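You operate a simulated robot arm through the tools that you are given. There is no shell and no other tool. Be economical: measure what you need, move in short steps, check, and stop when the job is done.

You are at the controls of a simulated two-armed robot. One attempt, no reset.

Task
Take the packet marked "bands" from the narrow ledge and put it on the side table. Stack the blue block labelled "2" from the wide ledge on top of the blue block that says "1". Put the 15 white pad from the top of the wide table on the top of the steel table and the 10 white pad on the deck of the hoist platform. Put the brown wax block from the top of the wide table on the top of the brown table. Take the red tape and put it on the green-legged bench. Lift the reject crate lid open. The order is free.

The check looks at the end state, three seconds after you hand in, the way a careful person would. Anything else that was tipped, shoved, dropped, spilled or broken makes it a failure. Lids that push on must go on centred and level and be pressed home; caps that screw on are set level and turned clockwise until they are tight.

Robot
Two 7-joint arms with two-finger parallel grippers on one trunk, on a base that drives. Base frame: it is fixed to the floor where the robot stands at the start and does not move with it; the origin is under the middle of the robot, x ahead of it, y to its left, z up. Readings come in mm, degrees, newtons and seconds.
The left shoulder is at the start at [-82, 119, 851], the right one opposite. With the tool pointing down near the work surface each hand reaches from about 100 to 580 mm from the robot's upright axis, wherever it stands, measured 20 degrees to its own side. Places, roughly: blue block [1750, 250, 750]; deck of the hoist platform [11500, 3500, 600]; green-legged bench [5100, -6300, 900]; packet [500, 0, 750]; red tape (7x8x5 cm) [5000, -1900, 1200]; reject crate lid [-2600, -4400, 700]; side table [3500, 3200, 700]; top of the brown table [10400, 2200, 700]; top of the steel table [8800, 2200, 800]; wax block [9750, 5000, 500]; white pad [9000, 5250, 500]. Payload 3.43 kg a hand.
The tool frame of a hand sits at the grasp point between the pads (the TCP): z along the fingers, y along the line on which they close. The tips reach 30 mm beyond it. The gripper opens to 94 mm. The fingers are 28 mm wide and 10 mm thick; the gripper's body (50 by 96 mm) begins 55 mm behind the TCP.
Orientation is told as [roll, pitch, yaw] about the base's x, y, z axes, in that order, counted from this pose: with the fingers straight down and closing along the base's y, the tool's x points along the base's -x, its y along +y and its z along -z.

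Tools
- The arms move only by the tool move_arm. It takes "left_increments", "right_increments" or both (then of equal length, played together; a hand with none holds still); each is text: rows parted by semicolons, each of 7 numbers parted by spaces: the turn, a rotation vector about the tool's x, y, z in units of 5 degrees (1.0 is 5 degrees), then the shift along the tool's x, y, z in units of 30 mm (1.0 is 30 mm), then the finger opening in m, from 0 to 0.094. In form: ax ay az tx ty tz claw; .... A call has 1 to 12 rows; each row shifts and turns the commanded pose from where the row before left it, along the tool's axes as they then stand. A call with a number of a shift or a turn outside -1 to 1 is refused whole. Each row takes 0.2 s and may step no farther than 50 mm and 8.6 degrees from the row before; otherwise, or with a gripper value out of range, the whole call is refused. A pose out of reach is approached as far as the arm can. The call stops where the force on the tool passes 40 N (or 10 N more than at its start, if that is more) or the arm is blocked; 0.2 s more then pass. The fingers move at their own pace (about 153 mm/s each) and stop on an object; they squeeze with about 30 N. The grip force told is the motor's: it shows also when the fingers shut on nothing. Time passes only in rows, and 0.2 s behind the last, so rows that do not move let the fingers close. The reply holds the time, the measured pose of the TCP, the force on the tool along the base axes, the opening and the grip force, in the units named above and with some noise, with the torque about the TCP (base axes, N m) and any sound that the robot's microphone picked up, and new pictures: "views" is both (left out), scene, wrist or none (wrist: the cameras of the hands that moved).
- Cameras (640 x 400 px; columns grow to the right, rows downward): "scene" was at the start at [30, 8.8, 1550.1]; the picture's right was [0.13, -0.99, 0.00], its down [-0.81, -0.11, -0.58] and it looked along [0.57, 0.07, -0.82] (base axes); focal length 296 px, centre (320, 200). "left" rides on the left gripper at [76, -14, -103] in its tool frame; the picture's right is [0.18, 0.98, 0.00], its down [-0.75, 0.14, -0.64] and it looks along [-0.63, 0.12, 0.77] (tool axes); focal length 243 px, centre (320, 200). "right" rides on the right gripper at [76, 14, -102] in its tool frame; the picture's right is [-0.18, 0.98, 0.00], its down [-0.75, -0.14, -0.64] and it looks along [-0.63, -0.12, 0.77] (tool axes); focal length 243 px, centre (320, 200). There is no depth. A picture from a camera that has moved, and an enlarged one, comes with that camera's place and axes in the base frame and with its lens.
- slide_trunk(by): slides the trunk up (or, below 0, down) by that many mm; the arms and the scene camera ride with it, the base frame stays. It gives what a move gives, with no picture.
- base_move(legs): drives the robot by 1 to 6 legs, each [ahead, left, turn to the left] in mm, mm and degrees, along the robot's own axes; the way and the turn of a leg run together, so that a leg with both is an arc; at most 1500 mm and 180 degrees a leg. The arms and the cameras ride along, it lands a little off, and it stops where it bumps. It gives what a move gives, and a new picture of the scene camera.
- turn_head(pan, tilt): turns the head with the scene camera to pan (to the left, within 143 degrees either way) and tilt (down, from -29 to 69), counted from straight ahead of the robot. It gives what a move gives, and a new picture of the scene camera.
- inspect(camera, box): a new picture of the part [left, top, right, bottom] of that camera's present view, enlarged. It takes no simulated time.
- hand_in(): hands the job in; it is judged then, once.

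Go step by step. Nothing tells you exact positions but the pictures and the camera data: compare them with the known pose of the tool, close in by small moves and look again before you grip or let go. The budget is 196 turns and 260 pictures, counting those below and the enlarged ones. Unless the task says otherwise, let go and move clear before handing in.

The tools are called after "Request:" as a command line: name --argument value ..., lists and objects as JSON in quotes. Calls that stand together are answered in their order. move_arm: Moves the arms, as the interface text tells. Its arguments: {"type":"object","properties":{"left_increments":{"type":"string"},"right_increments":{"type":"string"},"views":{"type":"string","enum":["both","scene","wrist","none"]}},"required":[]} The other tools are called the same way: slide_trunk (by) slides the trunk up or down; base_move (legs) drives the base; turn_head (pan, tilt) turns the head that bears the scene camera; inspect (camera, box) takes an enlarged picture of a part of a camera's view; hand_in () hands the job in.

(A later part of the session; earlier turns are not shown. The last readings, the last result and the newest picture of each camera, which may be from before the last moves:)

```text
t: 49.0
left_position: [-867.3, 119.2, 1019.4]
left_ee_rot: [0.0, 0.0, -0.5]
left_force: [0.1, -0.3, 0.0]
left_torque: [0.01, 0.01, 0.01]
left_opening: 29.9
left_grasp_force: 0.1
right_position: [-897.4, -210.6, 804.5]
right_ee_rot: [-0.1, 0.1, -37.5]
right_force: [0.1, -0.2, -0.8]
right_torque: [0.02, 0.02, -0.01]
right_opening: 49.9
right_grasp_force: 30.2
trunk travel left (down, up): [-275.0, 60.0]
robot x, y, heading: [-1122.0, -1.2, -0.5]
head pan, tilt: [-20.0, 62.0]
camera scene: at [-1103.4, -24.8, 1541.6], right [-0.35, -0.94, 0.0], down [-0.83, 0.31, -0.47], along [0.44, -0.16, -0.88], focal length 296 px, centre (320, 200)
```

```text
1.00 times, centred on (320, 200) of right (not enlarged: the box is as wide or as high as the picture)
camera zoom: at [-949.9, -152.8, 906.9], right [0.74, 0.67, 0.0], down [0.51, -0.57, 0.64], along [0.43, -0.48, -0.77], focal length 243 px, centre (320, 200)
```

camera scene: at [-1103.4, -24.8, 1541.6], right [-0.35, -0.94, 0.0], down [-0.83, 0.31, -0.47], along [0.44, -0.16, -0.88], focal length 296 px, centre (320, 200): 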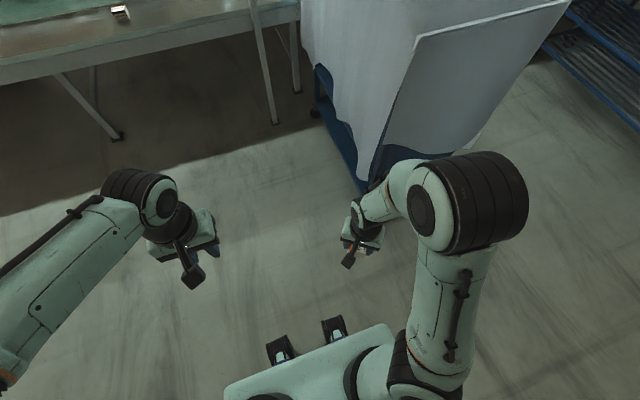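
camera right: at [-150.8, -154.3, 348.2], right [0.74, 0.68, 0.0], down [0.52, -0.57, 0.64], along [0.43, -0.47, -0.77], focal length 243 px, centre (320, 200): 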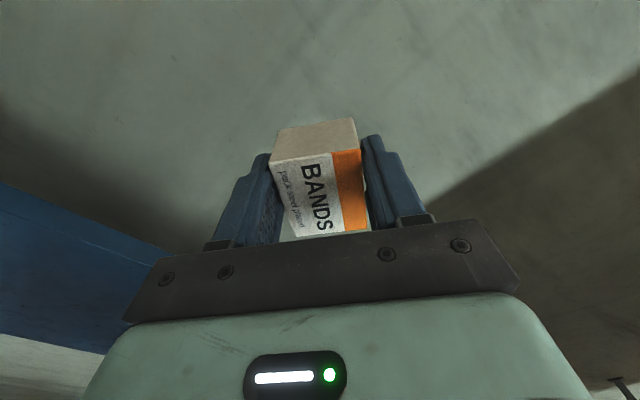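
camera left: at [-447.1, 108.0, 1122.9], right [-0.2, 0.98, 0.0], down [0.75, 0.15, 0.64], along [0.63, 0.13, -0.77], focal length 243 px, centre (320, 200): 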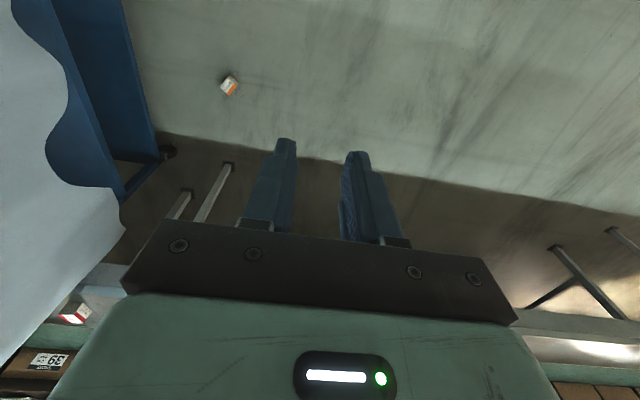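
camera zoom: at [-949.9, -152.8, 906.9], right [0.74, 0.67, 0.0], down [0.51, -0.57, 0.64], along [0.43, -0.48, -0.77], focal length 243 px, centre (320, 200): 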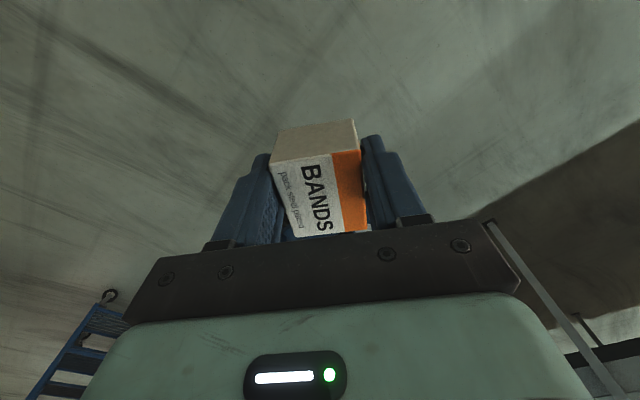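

Packet is secure in the right hand. The reject crate is on this side, so go there first through the aisle around x≈-1620.

Request:
base_move --legs '[[-500, 0, 0], [0, 0, -90], [1500, 0, 0], [1300, 0, 0]]'

Request:
turn_head --pan -30 --tilt 30

```text
t: 69.1
left_position: [-1587.5, -3091.9, 1019.5]
left_ee_rot: [0.0, 0.0, -92.4]
left_force: [-0.8, -0.1, 0.2]
left_torque: [0.02, 0.03, -0.04]
left_opening: 30.0
left_grasp_force: 0.0
right_position: [-1916.6, -3050.7, 803.8]
right_ee_rot: [-0.1, 0.0, -129.4]
right_force: [-0.5, 0.1, -0.8]
right_torque: [0.01, 0.0, -0.01]
right_opening: 49.5
right_grasp_force: 29.7
trunk travel left (down, up): [-275.0, 60.0]
robot x, y, heading: [-1698.3, -2835.9, -92.4]
head pan, tilt: [-20.0, 62.0]
camera scene: at [-1721.7, -2849.8, 1541.5], right [-0.92, 0.38, 0.0], down [0.34, 0.82, -0.47], along [-0.18, -0.43, -0.88], focal length 296 px, centre (320, 200)
```

scene: 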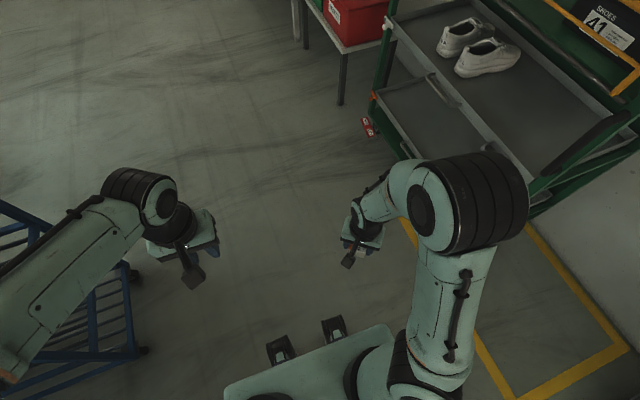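

```text
t: 70.1
left_position: [-1587.7, -3092.2, 1019.6]
left_ee_rot: [-0.1, 0.1, -92.4]
left_force: [-0.2, 0.9, -0.2]
left_torque: [0.0, -0.02, -0.03]
left_opening: 30.1
left_grasp_force: 0.1
right_position: [-1916.4, -3050.9, 804.2]
right_ee_rot: [0.0, 0.0, -129.4]
right_force: [-0.2, 0.1, -1.2]
right_torque: [0.03, -0.01, -0.03]
right_opening: 49.9
right_grasp_force: 29.8
trunk travel left (down, up): [-275.0, 60.0]
robot x, y, heading: [-1702.6, -2831.3, -92.6]
head pan, tilt: [-30.0, 30.0]
camera scene: at [-1745.6, -2866.5, 1585.8], right [-0.84, 0.54, 0.0], down [0.27, 0.42, -0.87], along [-0.46, -0.73, -0.5], focal length 296 px, centre (320, 200)
```

scene: 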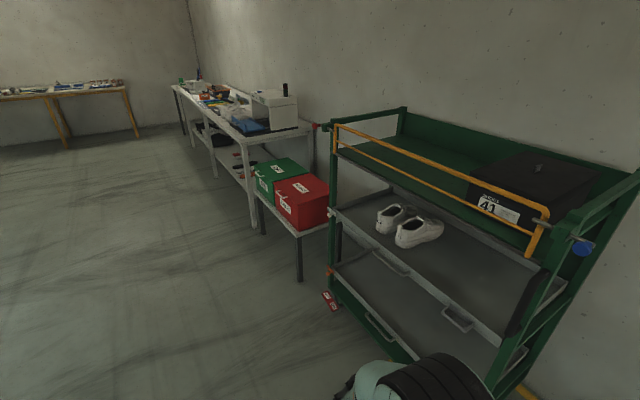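

Two crates, green and red, stand on a low table; read their labels.

Request:
inspect --camera "scene" --box '[230, 140, 350, 290]'

```text
2.67 times, centred on (290, 215) of scene
camera zoom: at [-1745.6, -2866.5, 1585.8], right [-0.84, 0.54, 0.0], down [0.27, 0.42, -0.87], along [-0.46, -0.73, -0.5], focal length 788 px, centre (400, 160)
```

zoom: 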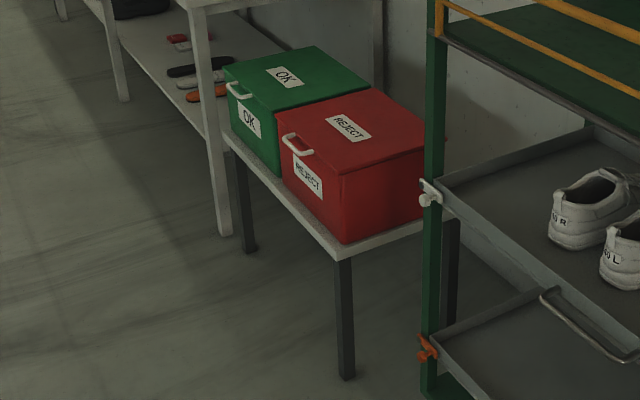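

The red crate is REJECT, with its handle at the front (+x side) and hinges presumably at the wall. Drive in front of it, facing -x.

Request:
base_move --legs '[[1500, 0, 0], [80, 0, 0], [0, 0, -87.5]]'

Request:
turn_head --pan 0 --tilt 45

```text
t: 81.7
left_position: [-1994.3, -4527.0, 1018.6]
left_ee_rot: [-0.1, 0.0, -176.3]
left_force: [-0.7, -0.1, 0.5]
left_torque: [0.02, 0.03, 0.0]
left_opening: 30.2
left_grasp_force: 0.0
right_position: [-1988.7, -4194.6, 805.0]
right_ee_rot: [0.0, 0.0, 146.7]
right_force: [0.7, 0.8, -1.2]
right_torque: [0.02, 0.0, 0.01]
right_opening: 50.2
right_grasp_force: 29.9
trunk travel left (down, up): [-275.0, 60.0]
robot x, y, heading: [-1752.1, -4385.7, -176.4]
head pan, tilt: [-30.0, 30.0]
camera scene: at [-1784.6, -4344.2, 1585.9], right [0.44, 0.9, 0.0], down [0.45, -0.22, -0.87], along [-0.78, 0.38, -0.5], focal length 296 px, centre (320, 200)
```

scene: 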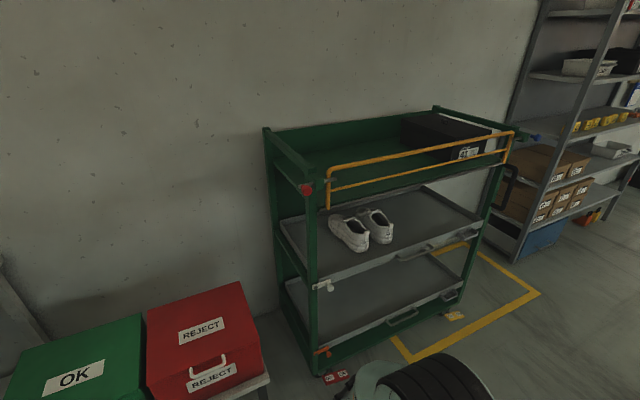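

```text
t: 82.7
left_position: [-1995.1, -4527.4, 1019.3]
left_ee_rot: [0.0, 0.0, -176.3]
left_force: [-0.3, 0.4, 0.0]
left_torque: [-0.03, -0.04, -0.01]
left_opening: 29.9
left_grasp_force: 0.1
right_position: [-1988.7, -4196.6, 804.0]
right_ee_rot: [0.1, 0.0, 146.7]
right_force: [0.2, -0.1, -0.8]
right_torque: [-0.01, -0.03, -0.02]
right_opening: 50.0
right_grasp_force: 30.3
trunk travel left (down, up): [-275.0, 60.0]
robot x, y, heading: [-1749.9, -4390.0, -176.2]
head pan, tilt: [0.0, 45.0]
camera scene: at [-1784.7, -4389.4, 1563.3], right [-0.06, 1.0, 0.0], down [0.71, 0.05, -0.71], along [-0.71, -0.05, -0.71], focal length 296 px, centre (320, 200)
```

scene: 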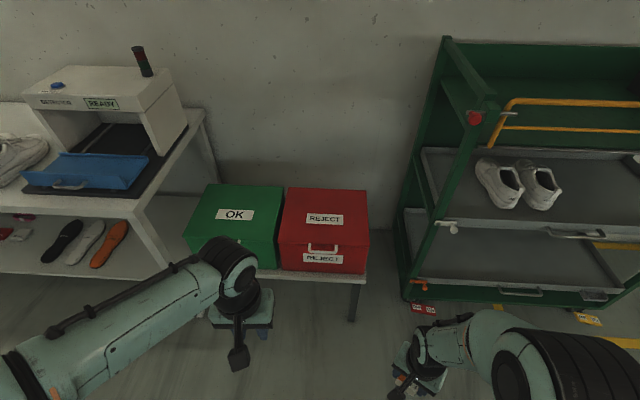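

Request:
inspect --camera "scene" --box '[260, 170, 400, 290]'

```text
3.33 times, centred on (330, 230) of scene
camera zoom: at [-1784.7, -4389.4, 1563.3], right [-0.06, 1.0, 0.0], down [0.71, 0.05, -0.71], along [-0.71, -0.05, -0.71], focal length 985 px, centre (287, 100)
```

zoom: 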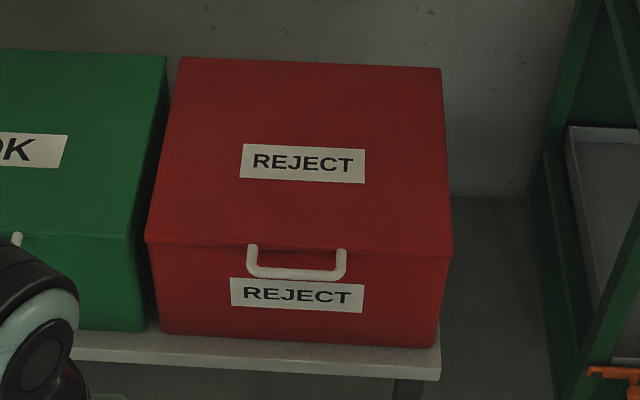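

Handle bar is at about (-2428, -4422, 648); lid roughly 340 wide × 310 deep. Plan: left hand, fingers closed and pointing forward, hook under the handle, lift, then push the lid over from beneath. First position the base.

Request:
base_move --legs '[[0, 0, -3.8], [250, -65, 0]]'

Request:
move_arm --left_increments "0 0 0 -1 0 0 0.0; 0 0 0 -1 0 0 0.0; 0 0 0 -1 0 0 0.0; 0 0 0 -1 0 0 0.0; 0 -1 0 0 0 0 0.0; 0 -1 0 0 0 0 0.0; 0 -1 0 0 0 0 0.0; 0 -1 0 0 0 0 0.0; 0 -1 0 0 0 0 0.0; 0 -1 0 0 0 0 0.0; 0 -1 0 0 0 0 0.0; 0 -1 0 0 0 0 0.0" --views "none"

Request:
move_arm --left_increments "0 -1 0 0 0 0 0.0; 0 -1 0 0 0 0 0.0; 0 -1 0 0 0 0 0.0; 0 -1 0 0 0 0 0.0; 0 -1 0 0 0 0 0.0; 0 -1 0 0 0 0 0.0; 0 -1 0 0 0 0 0.0; 0 -1 0 0 0 0 0.0; 0 -1 0 0 0 0 0.0; 0 -1 0 0 0 0 0.0" --views "both"

```text
t: 85.0
left_position: [-2247.9, -4449.5, 1019.3]
left_ee_rot: [0.0, 0.1, -179.6]
left_force: [-0.8, -0.5, 0.8]
left_torque: [0.01, 0.01, -0.02]
left_opening: 30.2
left_grasp_force: 0.0
right_position: [-2224.1, -4119.9, 803.8]
right_ee_rot: [-0.1, 0.0, 143.4]
right_force: [0.2, 0.2, -0.9]
right_torque: [-0.02, -0.02, 0.0]
right_opening: 49.6
right_grasp_force: 30.5
trunk travel left (down, up): [-275.0, 60.0]
robot x, y, heading: [-1995.5, -4321.6, -179.8]
head pan, tilt: [0.0, 45.0]
camera scene: at [-2030.3, -4323.9, 1563.3], right [-0.01, 1.0, 0.0], down [0.71, 0.01, -0.71], along [-0.71, -0.01, -0.71], focal length 296 px, centre (320, 200)
```

scene: 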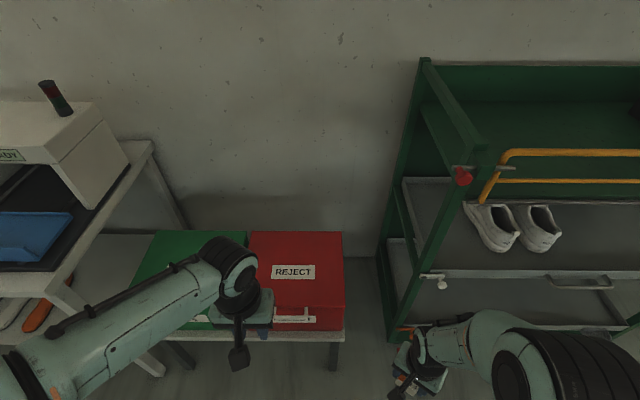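

```text
t: 87.5
left_position: [-2366.6, -4449.7, 1018.9]
left_ee_rot: [-0.2, -40.1, -179.6]
left_force: [0.9, -0.1, -0.3]
left_torque: [-0.04, 0.0, 0.0]
left_opening: 0.1
left_grasp_force: 30.2
right_position: [-2223.5, -4119.2, 803.7]
right_ee_rot: [0.1, 0.0, 143.5]
right_force: [0.8, -0.4, -0.6]
right_torque: [0.02, -0.03, 0.01]
right_opening: 49.9
right_grasp_force: 29.9
trunk travel left (down, up): [-275.0, 60.0]
robot x, y, heading: [-1996.8, -4325.1, -179.8]
head pan, tilt: [0.0, 45.0]
```

```text
t: 89.8
left_position: [-2378.0, -4441.7, 1022.5]
left_ee_rot: [-4.9, -88.7, -174.6]
left_force: [-0.2, -0.5, 0.5]
left_torque: [0.0, -0.04, 0.02]
left_opening: 0.1
left_grasp_force: 29.9
left hand out of reach, approached as far as the arm can: row 8, 9, 10
right_position: [-2222.5, -4119.0, 805.1]
right_ee_rot: [0.2, 0.0, 143.5]
right_force: [-1.0, -0.7, -0.2]
right_torque: [-0.05, -0.01, 0.0]
right_opening: 49.9
right_grasp_force: 29.8
trunk travel left (down, up): [-275.0, 60.0]
robot x, y, heading: [-1992.7, -4318.6, -179.5]
head pan, tilt: [0.0, 45.0]
camera scene: at [-2029.8, -4323.2, 1563.3], right [-0.01, 1.0, 0.0], down [0.71, 0.0, -0.71], along [-0.71, -0.01, -0.71], focal length 296 px, centre (320, 200)
camera left: at [-2273.6, -4426.6, 948.7], right [0.01, -0.98, -0.19], down [0.63, -0.14, 0.77], along [-0.78, -0.13, 0.61], focal length 243 px, centre (320, 200)
```

scene: 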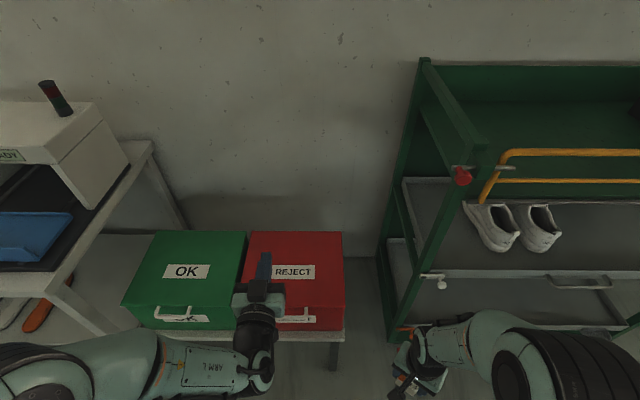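
left: 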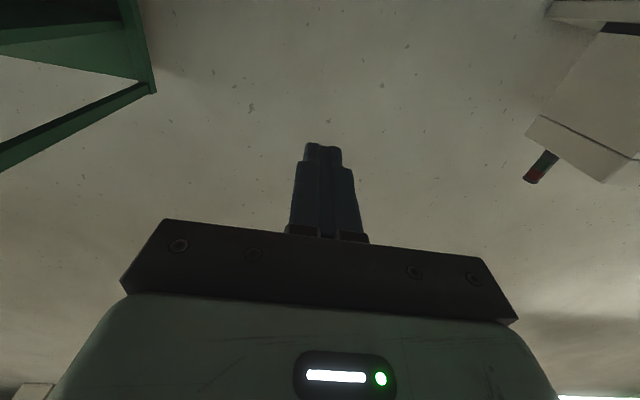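

The hand points forward now. Enlarge the crate front to pin the handle.

Request:
inspect --camera "scene" --box '[220, 220, 360, 350]'

```text
3.08 times, centred on (290, 285) of scene
camera zoom: at [-2029.8, -4323.2, 1563.3], right [-0.01, 1.0, 0.0], down [0.71, 0.0, -0.71], along [-0.71, -0.01, -0.71], focal length 910 px, centre (412, -62)
```

zoom: 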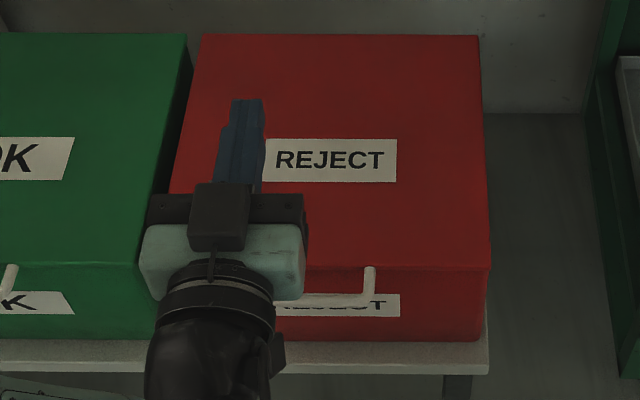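

Bar refined to (-2427, -4425, ~645). Bring the hand back and down to approach below the bar.

Request:
move_arm --left_increments "0 0 0 1 0 -0.3 0.0; 0 0 0 1 0 -0.3 0.0; 0 0 0 1 0 -0.3 0.0; 0 0 0 1 0 -0.3 0.0; 0 0 0 1 0 -0.3 0.0; 0 0 0 1 0 -0.3 0.0; 0 0 0 1 0 -0.3 0.0; 0 0 0 1 0 0 0.0; 0 0 0 1 0 0 0.0; 0 0 0 1 0 0 0.0; 0 0 0 1 0 0 0.0; 0 0 0 1 0 0 0.0" --views "both"

```text
t: 92.3
left_position: [-2343.0, -4364.8, 692.2]
left_ee_rot: [-19.1, -86.8, -159.9]
left_force: [0.2, -0.5, 1.3]
left_torque: [0.01, -0.01, 0.02]
left_opening: 0.0
left_grasp_force: 29.9
left hand out of reach, approached as far as the arm can: row 1, 2, 3, 4, 5, 6, 7, 8, 9, 10, 11, 12
right_position: [-2221.7, -4119.6, 803.6]
right_ee_rot: [-0.1, 0.0, 143.6]
right_force: [-0.4, 0.2, -1.6]
right_torque: [0.01, 0.0, -0.04]
right_opening: 50.0
right_grasp_force: 29.9
trunk travel left (down, up): [-275.0, 60.0]
robot x, y, heading: [-1996.1, -4321.6, -179.3]
head pan, tilt: [0.0, 45.0]
camera scene: at [-2029.8, -4323.9, 1563.3], right [-0.01, 1.0, 0.0], down [0.71, 0.01, -0.71], along [-0.71, -0.01, -0.71], focal length 296 px, centre (320, 200)
camera left: at [-2237.8, -4348.3, 622.5], right [0.03, -0.98, -0.2], down [0.6, -0.14, 0.78], along [-0.8, -0.14, 0.59], focal length 243 px, centre (320, 200)
```

scene: 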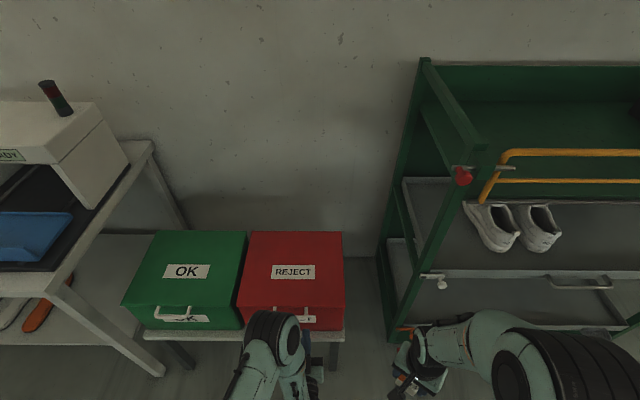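
left: 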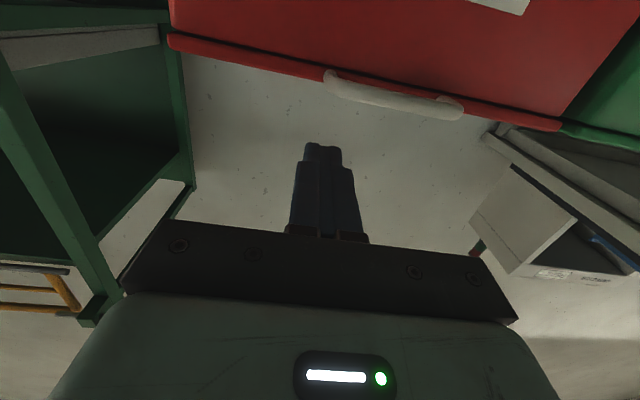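

The arm is too folded; back the base up 200 mm, then extend.

Request:
base_move --legs '[[-200, 0, 0]]'

Request:
move_arm --left_increments "0 0 0 0 0 1 0.0; 0 0 0 0 0 1 0.0; 0 0 0 0 0 1 0.0; 0 0 0 0 0 1 0.0; 0 0 0 0 0 1 0.0; 0 0 0 0.5 0 0 0.0; 0 0 0 0.5 0 0 0.0" --views "both"

```text
t: 94.0
left_position: [-2146.0, -4363.9, 693.1]
left_ee_rot: [-19.0, -86.9, -160.0]
left_force: [0.1, -1.3, 0.6]
left_torque: [-0.01, -0.01, 0.02]
left_opening: 0.0
left_grasp_force: 30.1
right_position: [-2024.2, -4117.6, 803.7]
right_ee_rot: [0.1, 0.0, 143.4]
right_force: [-0.4, 0.1, -0.9]
right_torque: [0.0, 0.02, 0.04]
right_opening: 50.0
right_grasp_force: 29.5
trunk travel left (down, up): [-275.0, 60.0]
robot x, y, heading: [-1797.0, -4321.0, -179.6]
head pan, tilt: [0.0, 45.0]
camera scene: at [-1830.1, -4322.6, 1563.4], right [-0.01, 1.0, 0.0], down [0.71, 0.0, -0.71], along [-0.71, 0.0, -0.71], focal length 296 px, centre (320, 200)
```

scene: 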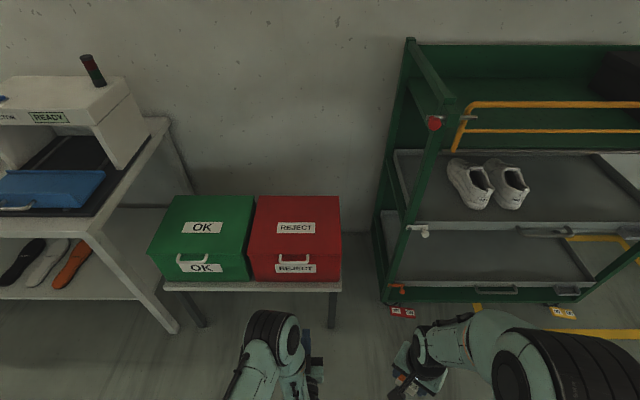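

```text
t: 95.5
left_position: [-2294.6, -4363.5, 654.2]
left_ee_rot: [-13.3, -86.8, -165.4]
left_force: [0.2, -0.5, 0.2]
left_torque: [0.01, -0.02, 0.01]
left_opening: 0.1
left_grasp_force: 30.2
right_position: [-2022.9, -4116.8, 804.0]
right_ee_rot: [0.0, -0.1, 143.4]
right_force: [0.3, -0.7, -0.1]
right_torque: [-0.02, -0.01, -0.02]
right_opening: 49.9
right_grasp_force: 30.2
trunk travel left (down, up): [-275.0, 60.0]
robot x, y, heading: [-1793.2, -4318.4, -179.7]
head pan, tilt: [0.0, 45.0]
camera scene: at [-1831.0, -4322.6, 1563.3], right [-0.01, 1.0, 0.0], down [0.71, 0.0, -0.71], along [-0.71, 0.0, -0.71], focal length 296 px, centre (320, 200)
camera left: at [-2188.3, -4345.8, 584.7], right [0.03, -0.98, -0.2], down [0.6, -0.14, 0.78], along [-0.8, -0.14, 0.59], focal length 243 px, centre (320, 200)
```

scene: 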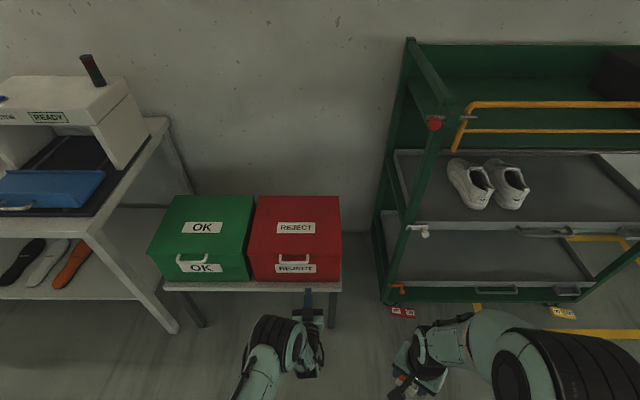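
left: 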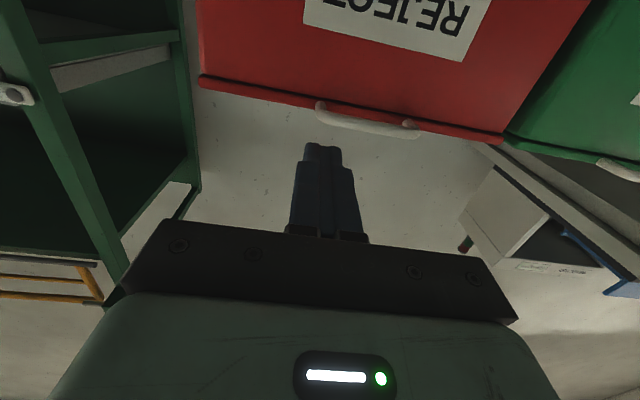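

Bar now reads about (-2427, -4415, 655). Drop to z≈618, shift left 52 mm, then advance.

Request:
move_arm --left_increments "0 0 0 0.6 0.9 0 0.0; 0 0 0 0.6 0.85 0 0.0; 0 0 0 0 0 1 0.0; 0 0 0 0 0 1 0.0; 0 0 0 0 0 1 0.0" --views "both"

```text
t: 96.8
left_position: [-2387.8, -4367.7, 611.0]
left_ee_rot: [-18.4, -86.8, -160.7]
left_force: [-0.1, -0.2, -0.1]
left_torque: [-0.01, -0.03, 0.0]
left_opening: 0.0
left_grasp_force: 30.6
left hand out of reach, approached as far as the arm can: row 1, 2, 3
right_position: [-2023.7, -4117.4, 803.7]
right_ee_rot: [0.0, 0.0, 143.5]
right_force: [0.3, 0.1, -1.0]
right_torque: [-0.02, 0.03, 0.0]
right_opening: 49.9
right_grasp_force: 29.5
trunk travel left (down, up): [-275.0, 60.0]
robot x, y, heading: [-1794.6, -4322.3, -179.8]
head pan, tilt: [0.0, 45.0]
camera scene: at [-1831.0, -4322.7, 1563.3], right [-0.01, 1.0, 0.0], down [0.71, 0.0, -0.71], along [-0.71, 0.0, -0.71], focal length 296 px, centre (320, 200)
camera left: at [-2282.2, -4351.4, 540.9], right [0.03, -0.98, -0.2], down [0.6, -0.14, 0.78], along [-0.8, -0.14, 0.59], focal length 243 px, centre (320, 200)
```

scene: 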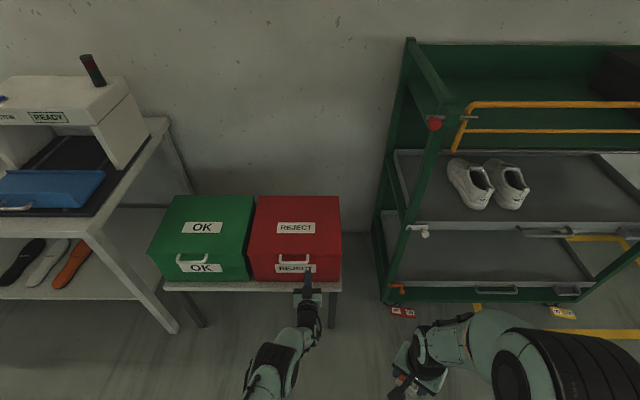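
left: 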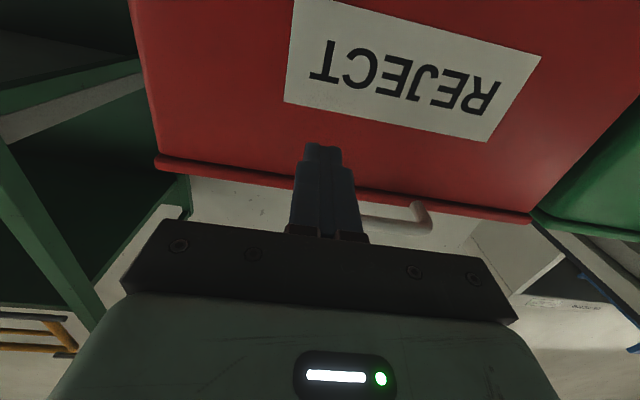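

Shift the hand left about 45 mm to centre under the handle.

Request:
move_arm --left_increments "0 0 0 0 0.75 0 0.0; 0 0 0 0 0.75 0 0.0" --views "both"

```text
t: 97.3
left_position: [-2396.0, -4398.5, 606.7]
left_ee_rot: [-11.2, -87.0, -167.0]
left_force: [-0.3, -0.3, 0.0]
left_torque: [-0.01, 0.03, -0.04]
left_opening: 0.0
left_grasp_force: 29.6
left hand out of reach, approached as far as the arm can: row 2
right_position: [-2024.0, -4117.2, 803.8]
right_ee_rot: [0.0, 0.1, 143.3]
right_force: [-0.1, -1.1, -1.1]
right_torque: [-0.01, 0.0, 0.0]
right_opening: 50.0
right_grasp_force: 29.8
trunk travel left (down, up): [-275.0, 60.0]
robot x, y, heading: [-1796.0, -4320.7, -179.6]
head pan, tilt: [0.0, 45.0]
camera scene: at [-1830.9, -4322.7, 1563.3], right [-0.01, 1.0, 0.0], down [0.71, 0.0, -0.71], along [-0.71, 0.0, -0.71], focal length 296 px, centre (320, 200)
camera left: at [-2289.8, -4380.3, 537.1], right [0.04, -0.98, -0.19], down [0.61, -0.13, 0.78], along [-0.79, -0.15, 0.59], focal length 243 px, centre (320, 200)
```

scene: 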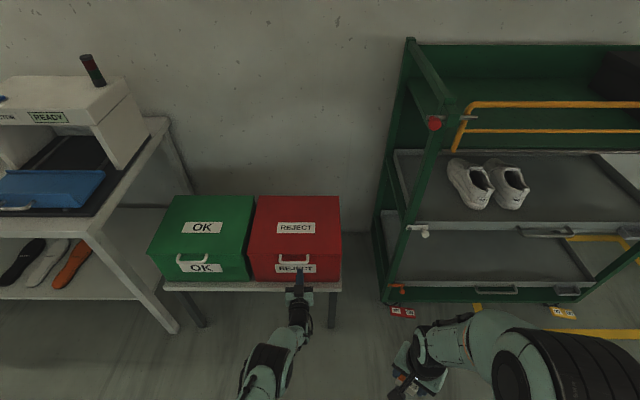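
left: 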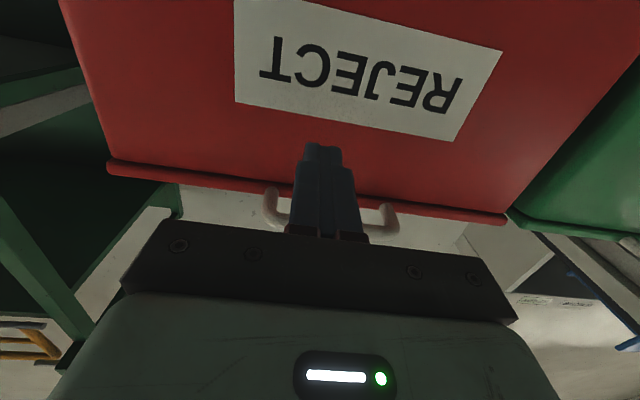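

Finger is centred between the handle posts and below the bar. Advance 22 mm and lift.

Request:
move_arm --left_increments "0 0 0 0 0 0.7 0.0; 0 0 0 -0.7 0 0 0.0; 0 0 0 -0.7 0 0 0.0; 0 0 0 -0.7 0 0 0.0; 0 0 0 -0.5 0 0 0.0" --views "both"

```text
t: 98.5
left_position: [-2425.6, -4391.8, 685.3]
left_ee_rot: [-15.3, -87.0, -163.3]
left_force: [-0.6, 0.3, -1.1]
left_torque: [0.02, -0.03, -0.06]
left_opening: 0.1
left_grasp_force: 30.5
left hand out of reach, approached as far as the arm can: row 3, 4
right_position: [-2022.9, -4117.9, 803.9]
right_ee_rot: [0.0, 0.0, 143.4]
right_force: [0.6, 0.6, -1.3]
right_torque: [-0.03, 0.0, -0.02]
right_opening: 50.0
right_grasp_force: 30.1
trunk travel left (down, up): [-275.0, 60.0]
robot x, y, heading: [-1796.5, -4321.5, -180.1]
head pan, tilt: [0.0, 45.0]
camera scene: at [-1831.0, -4322.6, 1563.3], right [-0.01, 1.0, 0.0], down [0.71, 0.0, -0.71], along [-0.71, 0.0, -0.71], focal length 296 px, centre (320, 200)
camera left: at [-2319.9, -4374.5, 614.8], right [0.03, -0.98, -0.2], down [0.61, -0.14, 0.78], along [-0.79, -0.15, 0.59], focal length 243 px, centre (320, 200)
```

scene: 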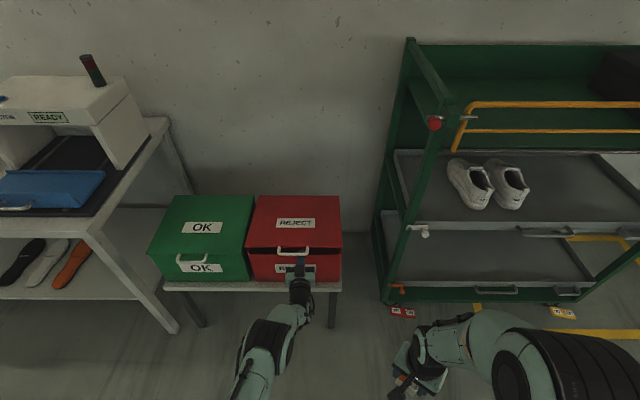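
left: 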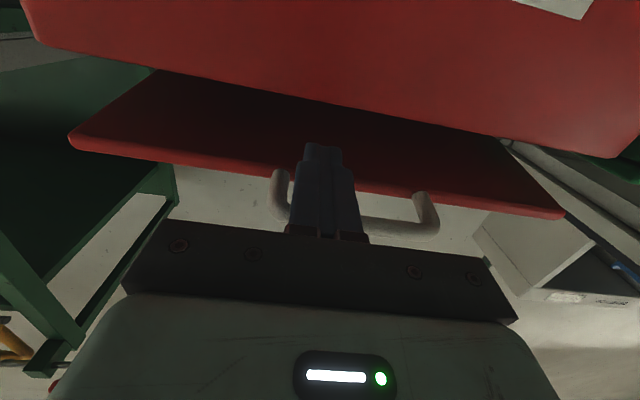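

The lid is rising. Continue up and forward, sliding the fingers beneath it.

Request:
move_arm --left_increments "0 0 0 -0.9 0 0.4 0.0; 0 0 0 -0.9 0 0.4 0.0; 0 0 0 -0.9 0 0.5 0.0; 0 0 0 -0.9 0 0.5 0.0; 0 0 0 -0.9 0 0.6 0.0" --views "both"

```text
t: 98.9
left_position: [-2429.7, -4392.7, 693.2]
left_ee_rot: [-11.6, -86.2, -167.2]
left_force: [-0.9, -0.1, 0.3]
left_torque: [0.04, 0.01, -0.02]
left_opening: 0.0
left_grasp_force: 30.0
right_position: [-2022.6, -4117.4, 803.5]
right_ee_rot: [0.0, 0.0, 143.3]
right_force: [-0.4, -0.1, -1.8]
right_torque: [-0.02, -0.03, 0.02]
right_opening: 49.8
right_grasp_force: 29.9
trunk travel left (down, up): [-275.0, 60.0]
robot x, y, heading: [-1796.0, -4322.3, -179.6]
head pan, tilt: [0.0, 45.0]
stopped in row 1 (left hand): the force on the tool passed its limit at 49 N (the readings are from after the stop); the commanded pose is now the measured one
camera scene: at [-1831.1, -4322.5, 1563.3], right [-0.01, 1.0, 0.0], down [0.71, 0.0, -0.71], along [-0.71, 0.0, -0.71], focal length 296 px, centre (320, 200)
camera left: at [-2322.5, -4374.7, 624.9], right [0.03, -0.98, -0.2], down [0.6, -0.14, 0.79], along [-0.8, -0.14, 0.58], focal length 243 px, centre (320, 200)
```

scene: 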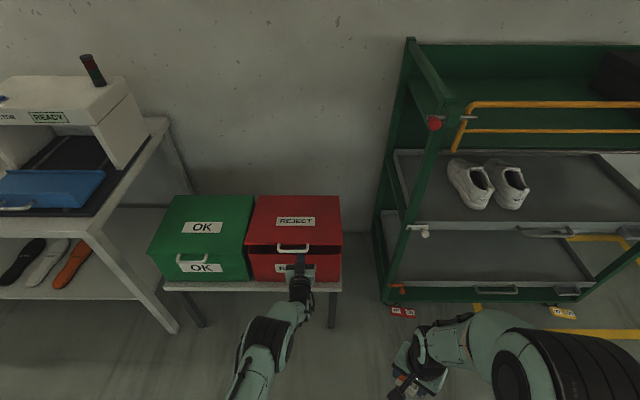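
left: 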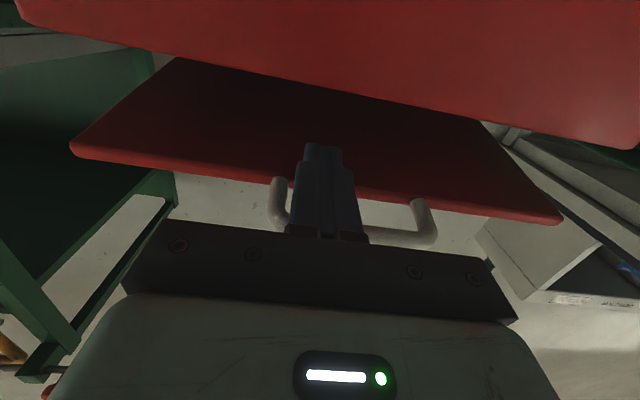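

Force stop, nothing harmed (lid probably stiff/damped). Continue more slowly.

Request:
move_arm --left_increments "0 0 0 -0.4 0 0 0.0; 0 0 0 -0.4 0 0 0.0; 0 0 0 -0.4 0 0.1 0.0; 0 0 0 -0.4 0 0.1 0.0; 0 0 0 -0.4 0 0.2 0.0; 0 0 0 -0.4 0 0.2 0.0; 0 0 0 -0.4 0 0.3 0.0; 0 0 0 -0.4 0 0.3 0.0" --views "both"

```text
t: 100.4
left_position: [-2448.4, -4391.7, 772.2]
left_ee_rot: [-17.6, -87.0, -161.3]
left_force: [25.6, -0.6, 11.3]
left_torque: [-0.01, 0.53, -0.09]
left_opening: 0.1
left_grasp_force: 29.9
right_position: [-2018.9, -4117.7, 805.2]
right_ee_rot: [0.1, -0.2, 143.5]
right_force: [0.5, 0.8, -1.9]
right_torque: [0.02, -0.04, -0.02]
right_opening: 49.9
right_grasp_force: 30.2
trunk travel left (down, up): [-275.0, 60.0]
robot x, y, heading: [-1797.9, -4322.6, -179.5]
head pan, tilt: [0.0, 45.0]
stopped in row 7 (left hand): the force on the tool passed its limit at 48 N (the readings are from after the stop); the commanded pose is now the measured one
camera scene: at [-1824.7, -4323.1, 1563.5], right [-0.01, 1.0, 0.0], down [0.7, 0.01, -0.71], along [-0.71, 0.0, -0.7], focal length 296 px, centre (320, 200)
camera left: at [-2343.8, -4374.9, 701.5], right [0.03, -0.98, -0.2], down [0.61, -0.14, 0.78], along [-0.79, -0.14, 0.59], focal length 243 px, centre (320, 200)
```

scene: 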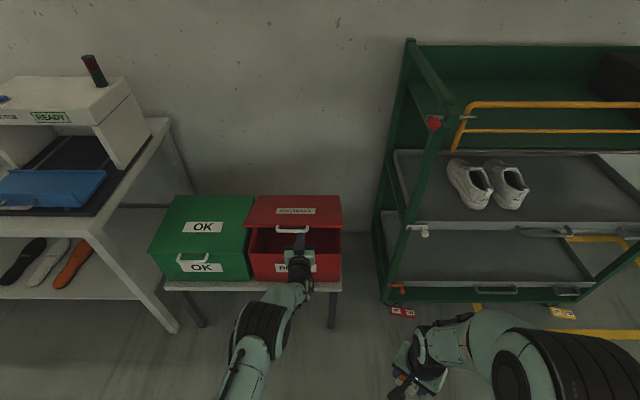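
left: 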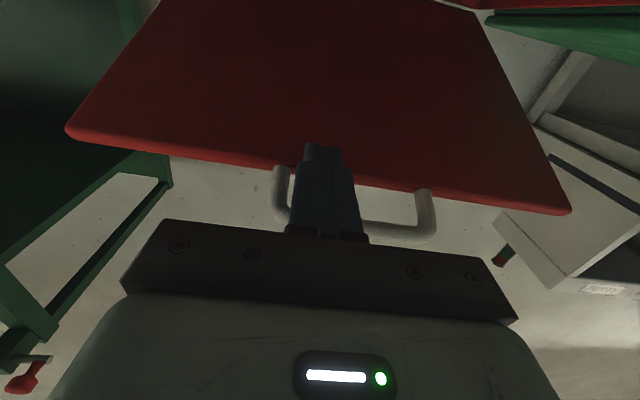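

Try pure lifting in small steps to see where the load comes from.

Request:
move_arm --left_increments "0 0 0 -0.3 0 -0.2 0.0; 0 0 0 -0.3 0 0 0.0; 0 0 0 -0.3 0 0 0.0; 0 0 0 -0.3 0 0 0.0; 0 0 0 -0.3 0 0 0.0; 0 0 0 -0.3 0 0 0.0" --views "both"

```text
t: 101.8
left_position: [-2449.6, -4395.3, 823.0]
left_ee_rot: [-14.6, -86.6, -164.1]
left_force: [0.4, -0.5, -1.7]
left_torque: [0.01, 0.12, -0.03]
left_opening: 0.1
left_grasp_force: 29.8
right_position: [-2023.0, -4116.5, 803.9]
right_ee_rot: [0.0, -0.1, 143.4]
right_force: [1.4, -0.6, -2.2]
right_torque: [0.01, 0.0, 0.01]
right_opening: 49.8
right_grasp_force: 29.4
trunk travel left (down, up): [-275.0, 60.0]
robot x, y, heading: [-1796.4, -4323.7, -179.6]
head pan, tilt: [0.0, 45.0]
camera scene: at [-1830.8, -4322.6, 1563.3], right [-0.01, 1.0, 0.0], down [0.71, 0.0, -0.71], along [-0.71, 0.0, -0.71], focal length 296 px, centre (320, 200)
camera left: at [-2343.8, -4377.1, 753.2], right [0.03, -0.98, -0.2], down [0.6, -0.14, 0.79], along [-0.8, -0.14, 0.59], focal length 243 px, centre (320, 200)
```

scene: 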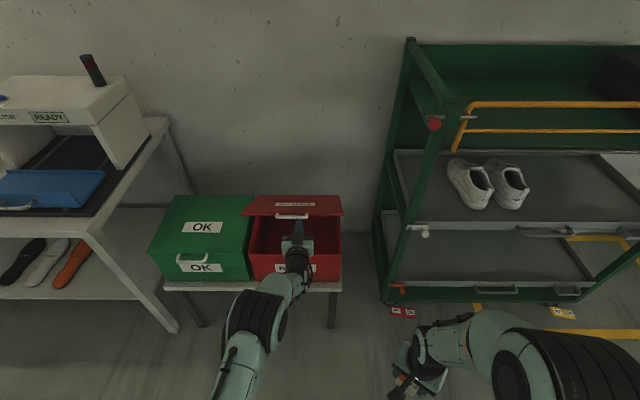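
left: 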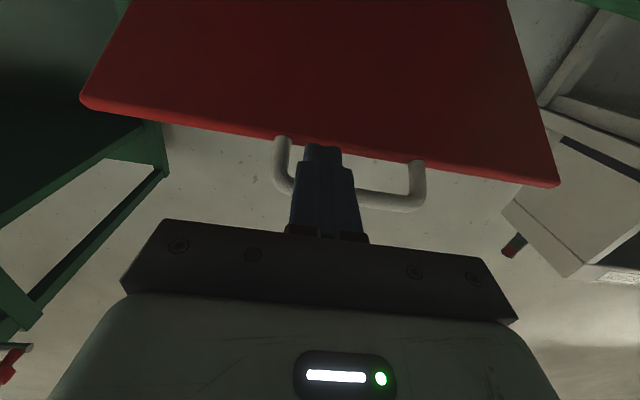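

Lid is at about 30° with little load. Test whether it stays by friction: lower 24 mm and look.

Request:
move_arm --left_increments "0 0 0 0.4 0 0 0.0; 0 0 0 0.4 0 0 0.0; 0 0 0 0 0 0 0.0" --views "wrist"

```text
t: 102.6
left_position: [-2449.9, -4393.2, 799.1]
left_ee_rot: [-14.6, -86.7, -164.3]
left_force: [0.0, 0.2, -0.4]
left_torque: [0.0, -0.02, 0.01]
left_opening: 0.0
left_grasp_force: 29.7
right_position: [-2022.9, -4117.8, 804.3]
right_ee_rot: [-0.1, 0.0, 143.4]
right_force: [0.2, -0.6, -1.2]
right_torque: [-0.03, -0.02, -0.04]
right_opening: 49.7
right_grasp_force: 29.9
trunk travel left (down, up): [-275.0, 60.0]
robot x, y, heading: [-1793.5, -4324.1, -180.0]
head pan, tilt: [0.0, 45.0]
camera left: at [-2342.8, -4376.3, 729.1], right [0.03, -0.98, -0.2], down [0.6, -0.14, 0.79], along [-0.8, -0.14, 0.59], focal length 243 px, centre (320, 200)
```

left: 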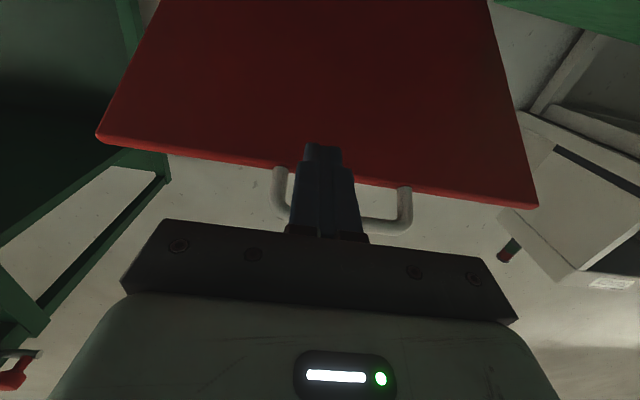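

The lid holds itself by friction. Go lower, slide under the lid, then lift with the fingertips.

Request:
move_arm --left_increments "0 0 0 0.8 0 0 0.0; 0 0 0 0.8 0 0 0.0; 0 0 0 0 0 0.8 0.0; 0 0 0 0 0 0.8 0.0; 0 0 0 -0.4 0 0 0.0; 0 0 0 -0.4 0 0 0.0; 0 0 0 -0.4 0 0 0.0; 0 0 0 -0.4 0 0 0.0; 0 0 0 -0.4 0 0 0.0; 0 0 0 -0.4 0 0 0.0" --views "both"

```text
t: 104.8
left_position: [-2496.8, -4393.7, 821.1]
left_ee_rot: [-15.2, -86.7, -163.6]
left_force: [0.5, -0.6, -0.3]
left_torque: [0.02, -0.01, 0.0]
left_opening: 0.4
left_grasp_force: 29.6
right_position: [-2022.2, -4117.2, 804.1]
right_ee_rot: [0.0, 0.0, 143.4]
right_force: [0.0, 0.6, -2.0]
right_torque: [-0.01, 0.01, -0.02]
right_opening: 50.0
right_grasp_force: 29.6
trunk travel left (down, up): [-275.0, 60.0]
robot x, y, heading: [-1797.0, -4319.9, -179.6]
head pan, tilt: [0.0, 45.0]
camera scene: at [-1830.2, -4322.6, 1563.3], right [-0.01, 1.0, 0.0], down [0.71, 0.0, -0.71], along [-0.71, 0.0, -0.71], focal length 296 px, centre (320, 200)
camera left: at [-2391.1, -4377.0, 750.8], right [0.03, -0.98, -0.2], down [0.6, -0.14, 0.79], along [-0.8, -0.14, 0.59], focal length 243 px, centre (320, 200)
```

scene: 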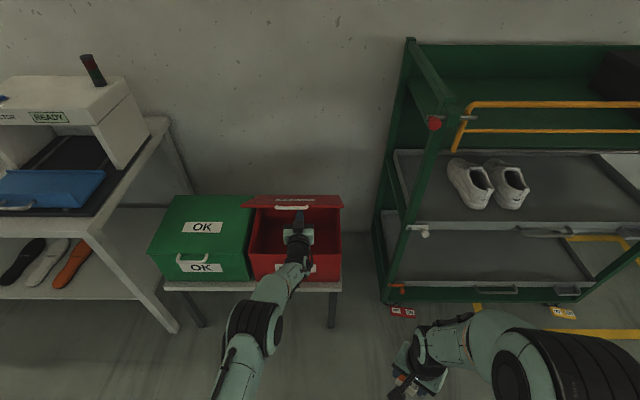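
left: 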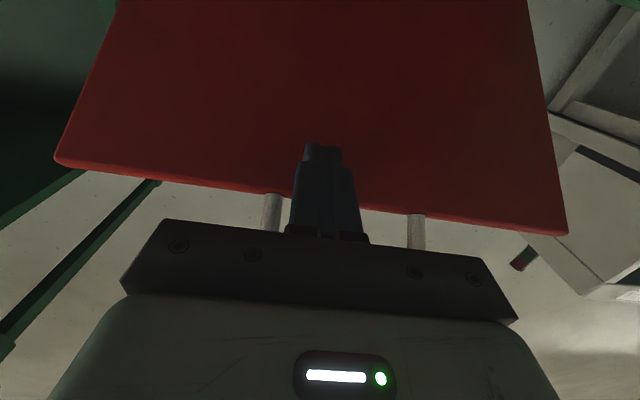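

Works. Raise further, then drive the base ahead to push the lid over.

Request:
move_arm --left_increments "0 0 0 -0.4 0 0.1 0.0; 0 0 0 -0.4 0 0.1 0.0; 0 0 0 -0.4 0 0.1 0.0; 0 0 0 -0.4 0 0.1 0.0; 0 0 0 -0.4 0 0.1 0.0" --views "none"

Request:
base_move --legs '[[120, 0, 0]]'

```text
t: 106.0
left_position: [-2515.7, -4395.8, 879.2]
left_ee_rot: [-14.6, -86.8, -164.2]
left_force: [0.2, 0.5, -0.2]
left_torque: [0.0, -0.02, -0.05]
left_opening: 0.1
left_grasp_force: 30.0
right_position: [-2021.5, -4118.5, 804.1]
right_ee_rot: [0.0, 0.0, 143.4]
right_force: [-0.6, 1.1, -0.9]
right_torque: [-0.05, -0.04, 0.02]
right_opening: 49.8
right_grasp_force: 30.3
trunk travel left (down, up): [-275.0, 60.0]
robot x, y, heading: [-1794.5, -4320.5, -179.6]
head pan, tilt: [0.0, 45.0]
```

```text
t: 107.2
left_position: [-2635.6, -4394.2, 877.0]
left_ee_rot: [-14.0, -86.6, -164.9]
left_force: [0.0, 0.4, 1.0]
left_torque: [-0.04, 0.01, 0.02]
left_opening: 0.0
left_grasp_force: 29.9
right_position: [-2142.3, -4118.0, 804.5]
right_ee_rot: [0.1, 0.0, 143.1]
right_force: [-0.3, 0.5, -1.4]
right_torque: [-0.01, -0.02, 0.0]
right_opening: 50.0
right_grasp_force: 30.3
trunk travel left (down, up): [-275.0, 60.0]
robot x, y, heading: [-1915.8, -4320.3, -180.0]
head pan, tilt: [0.0, 45.0]
camera scene: at [-1950.7, -4323.0, 1563.2], right [0.0, 1.0, 0.0], down [0.71, 0.0, -0.71], along [-0.71, 0.0, -0.71], focal length 296 px, centre (320, 200)
```

scene: 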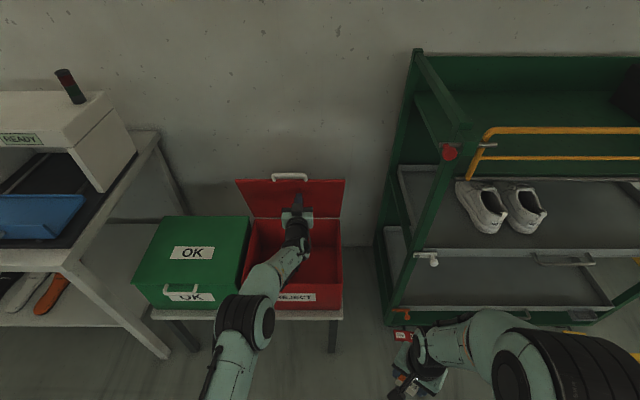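

Lid is past about 70°. Push a bit further.

Request:
base_move --legs '[[60, 0, 0]]'

Request:
inspect --camera "left" --box '[0, 0, 640, 400]'

```text
t: 108.2
left_position: [-2696.5, -4393.9, 876.9]
left_ee_rot: [-13.7, -86.5, -165.5]
left_force: [-0.2, 0.6, 0.1]
left_torque: [-0.01, -0.02, 0.01]
left_opening: 0.1
left_grasp_force: 30.0
right_position: [-2202.4, -4117.1, 803.7]
right_ee_rot: [0.0, 0.1, 143.2]
right_force: [0.0, -1.1, -0.9]
right_torque: [-0.01, -0.04, 0.02]
right_opening: 49.8
right_grasp_force: 29.6
trunk travel left (down, up): [-275.0, 60.0]
robot x, y, heading: [-1976.4, -4324.2, -179.9]
head pan, tilt: [0.0, 45.0]
camera scene: at [-2011.7, -4323.2, 1563.2], right [0.0, 1.0, 0.0], down [0.71, 0.0, -0.71], along [-0.71, 0.0, -0.71], focal length 296 px, centre (320, 200)
```

scene: 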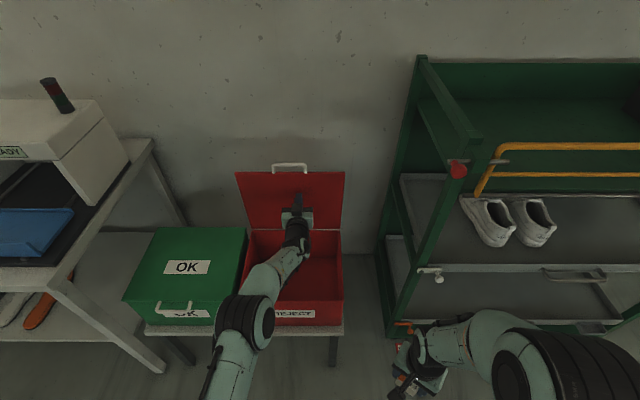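

```text
1.00 times, centred on (320, 200) of left (not enlarged: the box is as wide or as high as the picture)
camera zoom: at [-2589.9, -4377.1, 807.3], right [0.03, -0.98, -0.2], down [0.6, -0.14, 0.79], along [-0.8, -0.14, 0.58], focal length 243 px, centre (320, 200)
```

zoom: 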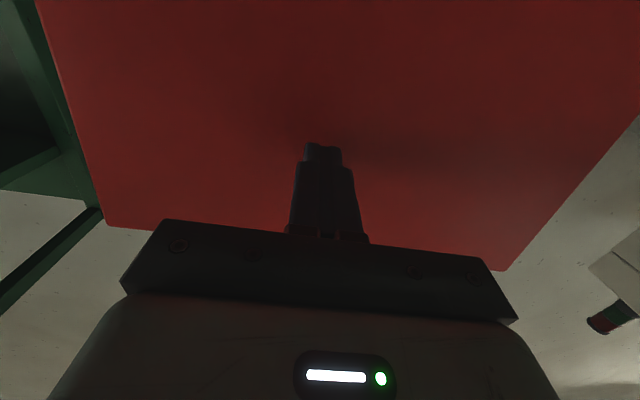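

Around 80°; push 50 mm more.

Request:
base_move --legs '[[50, 0, 0]]'

```text
t: 109.1
left_position: [-2745.6, -4392.8, 875.9]
left_ee_rot: [-13.5, -86.5, -165.6]
left_force: [0.0, 0.0, -0.5]
left_torque: [0.02, 0.01, -0.01]
left_opening: 0.1
left_grasp_force: 29.8
right_position: [-2251.3, -4118.5, 803.3]
right_ee_rot: [0.0, 0.1, 143.2]
right_force: [0.4, -0.2, -1.7]
right_torque: [0.0, -0.04, -0.01]
right_opening: 49.7
right_grasp_force: 29.9
trunk travel left (down, up): [-275.0, 60.0]
robot x, y, heading: [-2021.4, -4320.4, -180.0]
head pan, tilt: [0.0, 45.0]
camera scene: at [-2061.0, -4323.3, 1563.2], right [0.0, 1.0, 0.0], down [0.71, 0.0, -0.71], along [-0.71, 0.0, -0.71], focal length 296 px, centre (320, 200)
```

scene: 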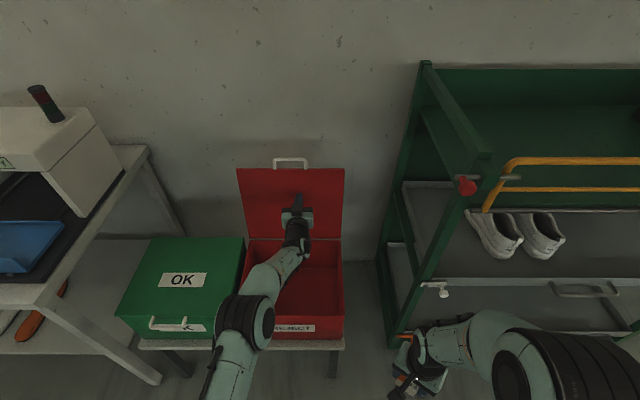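

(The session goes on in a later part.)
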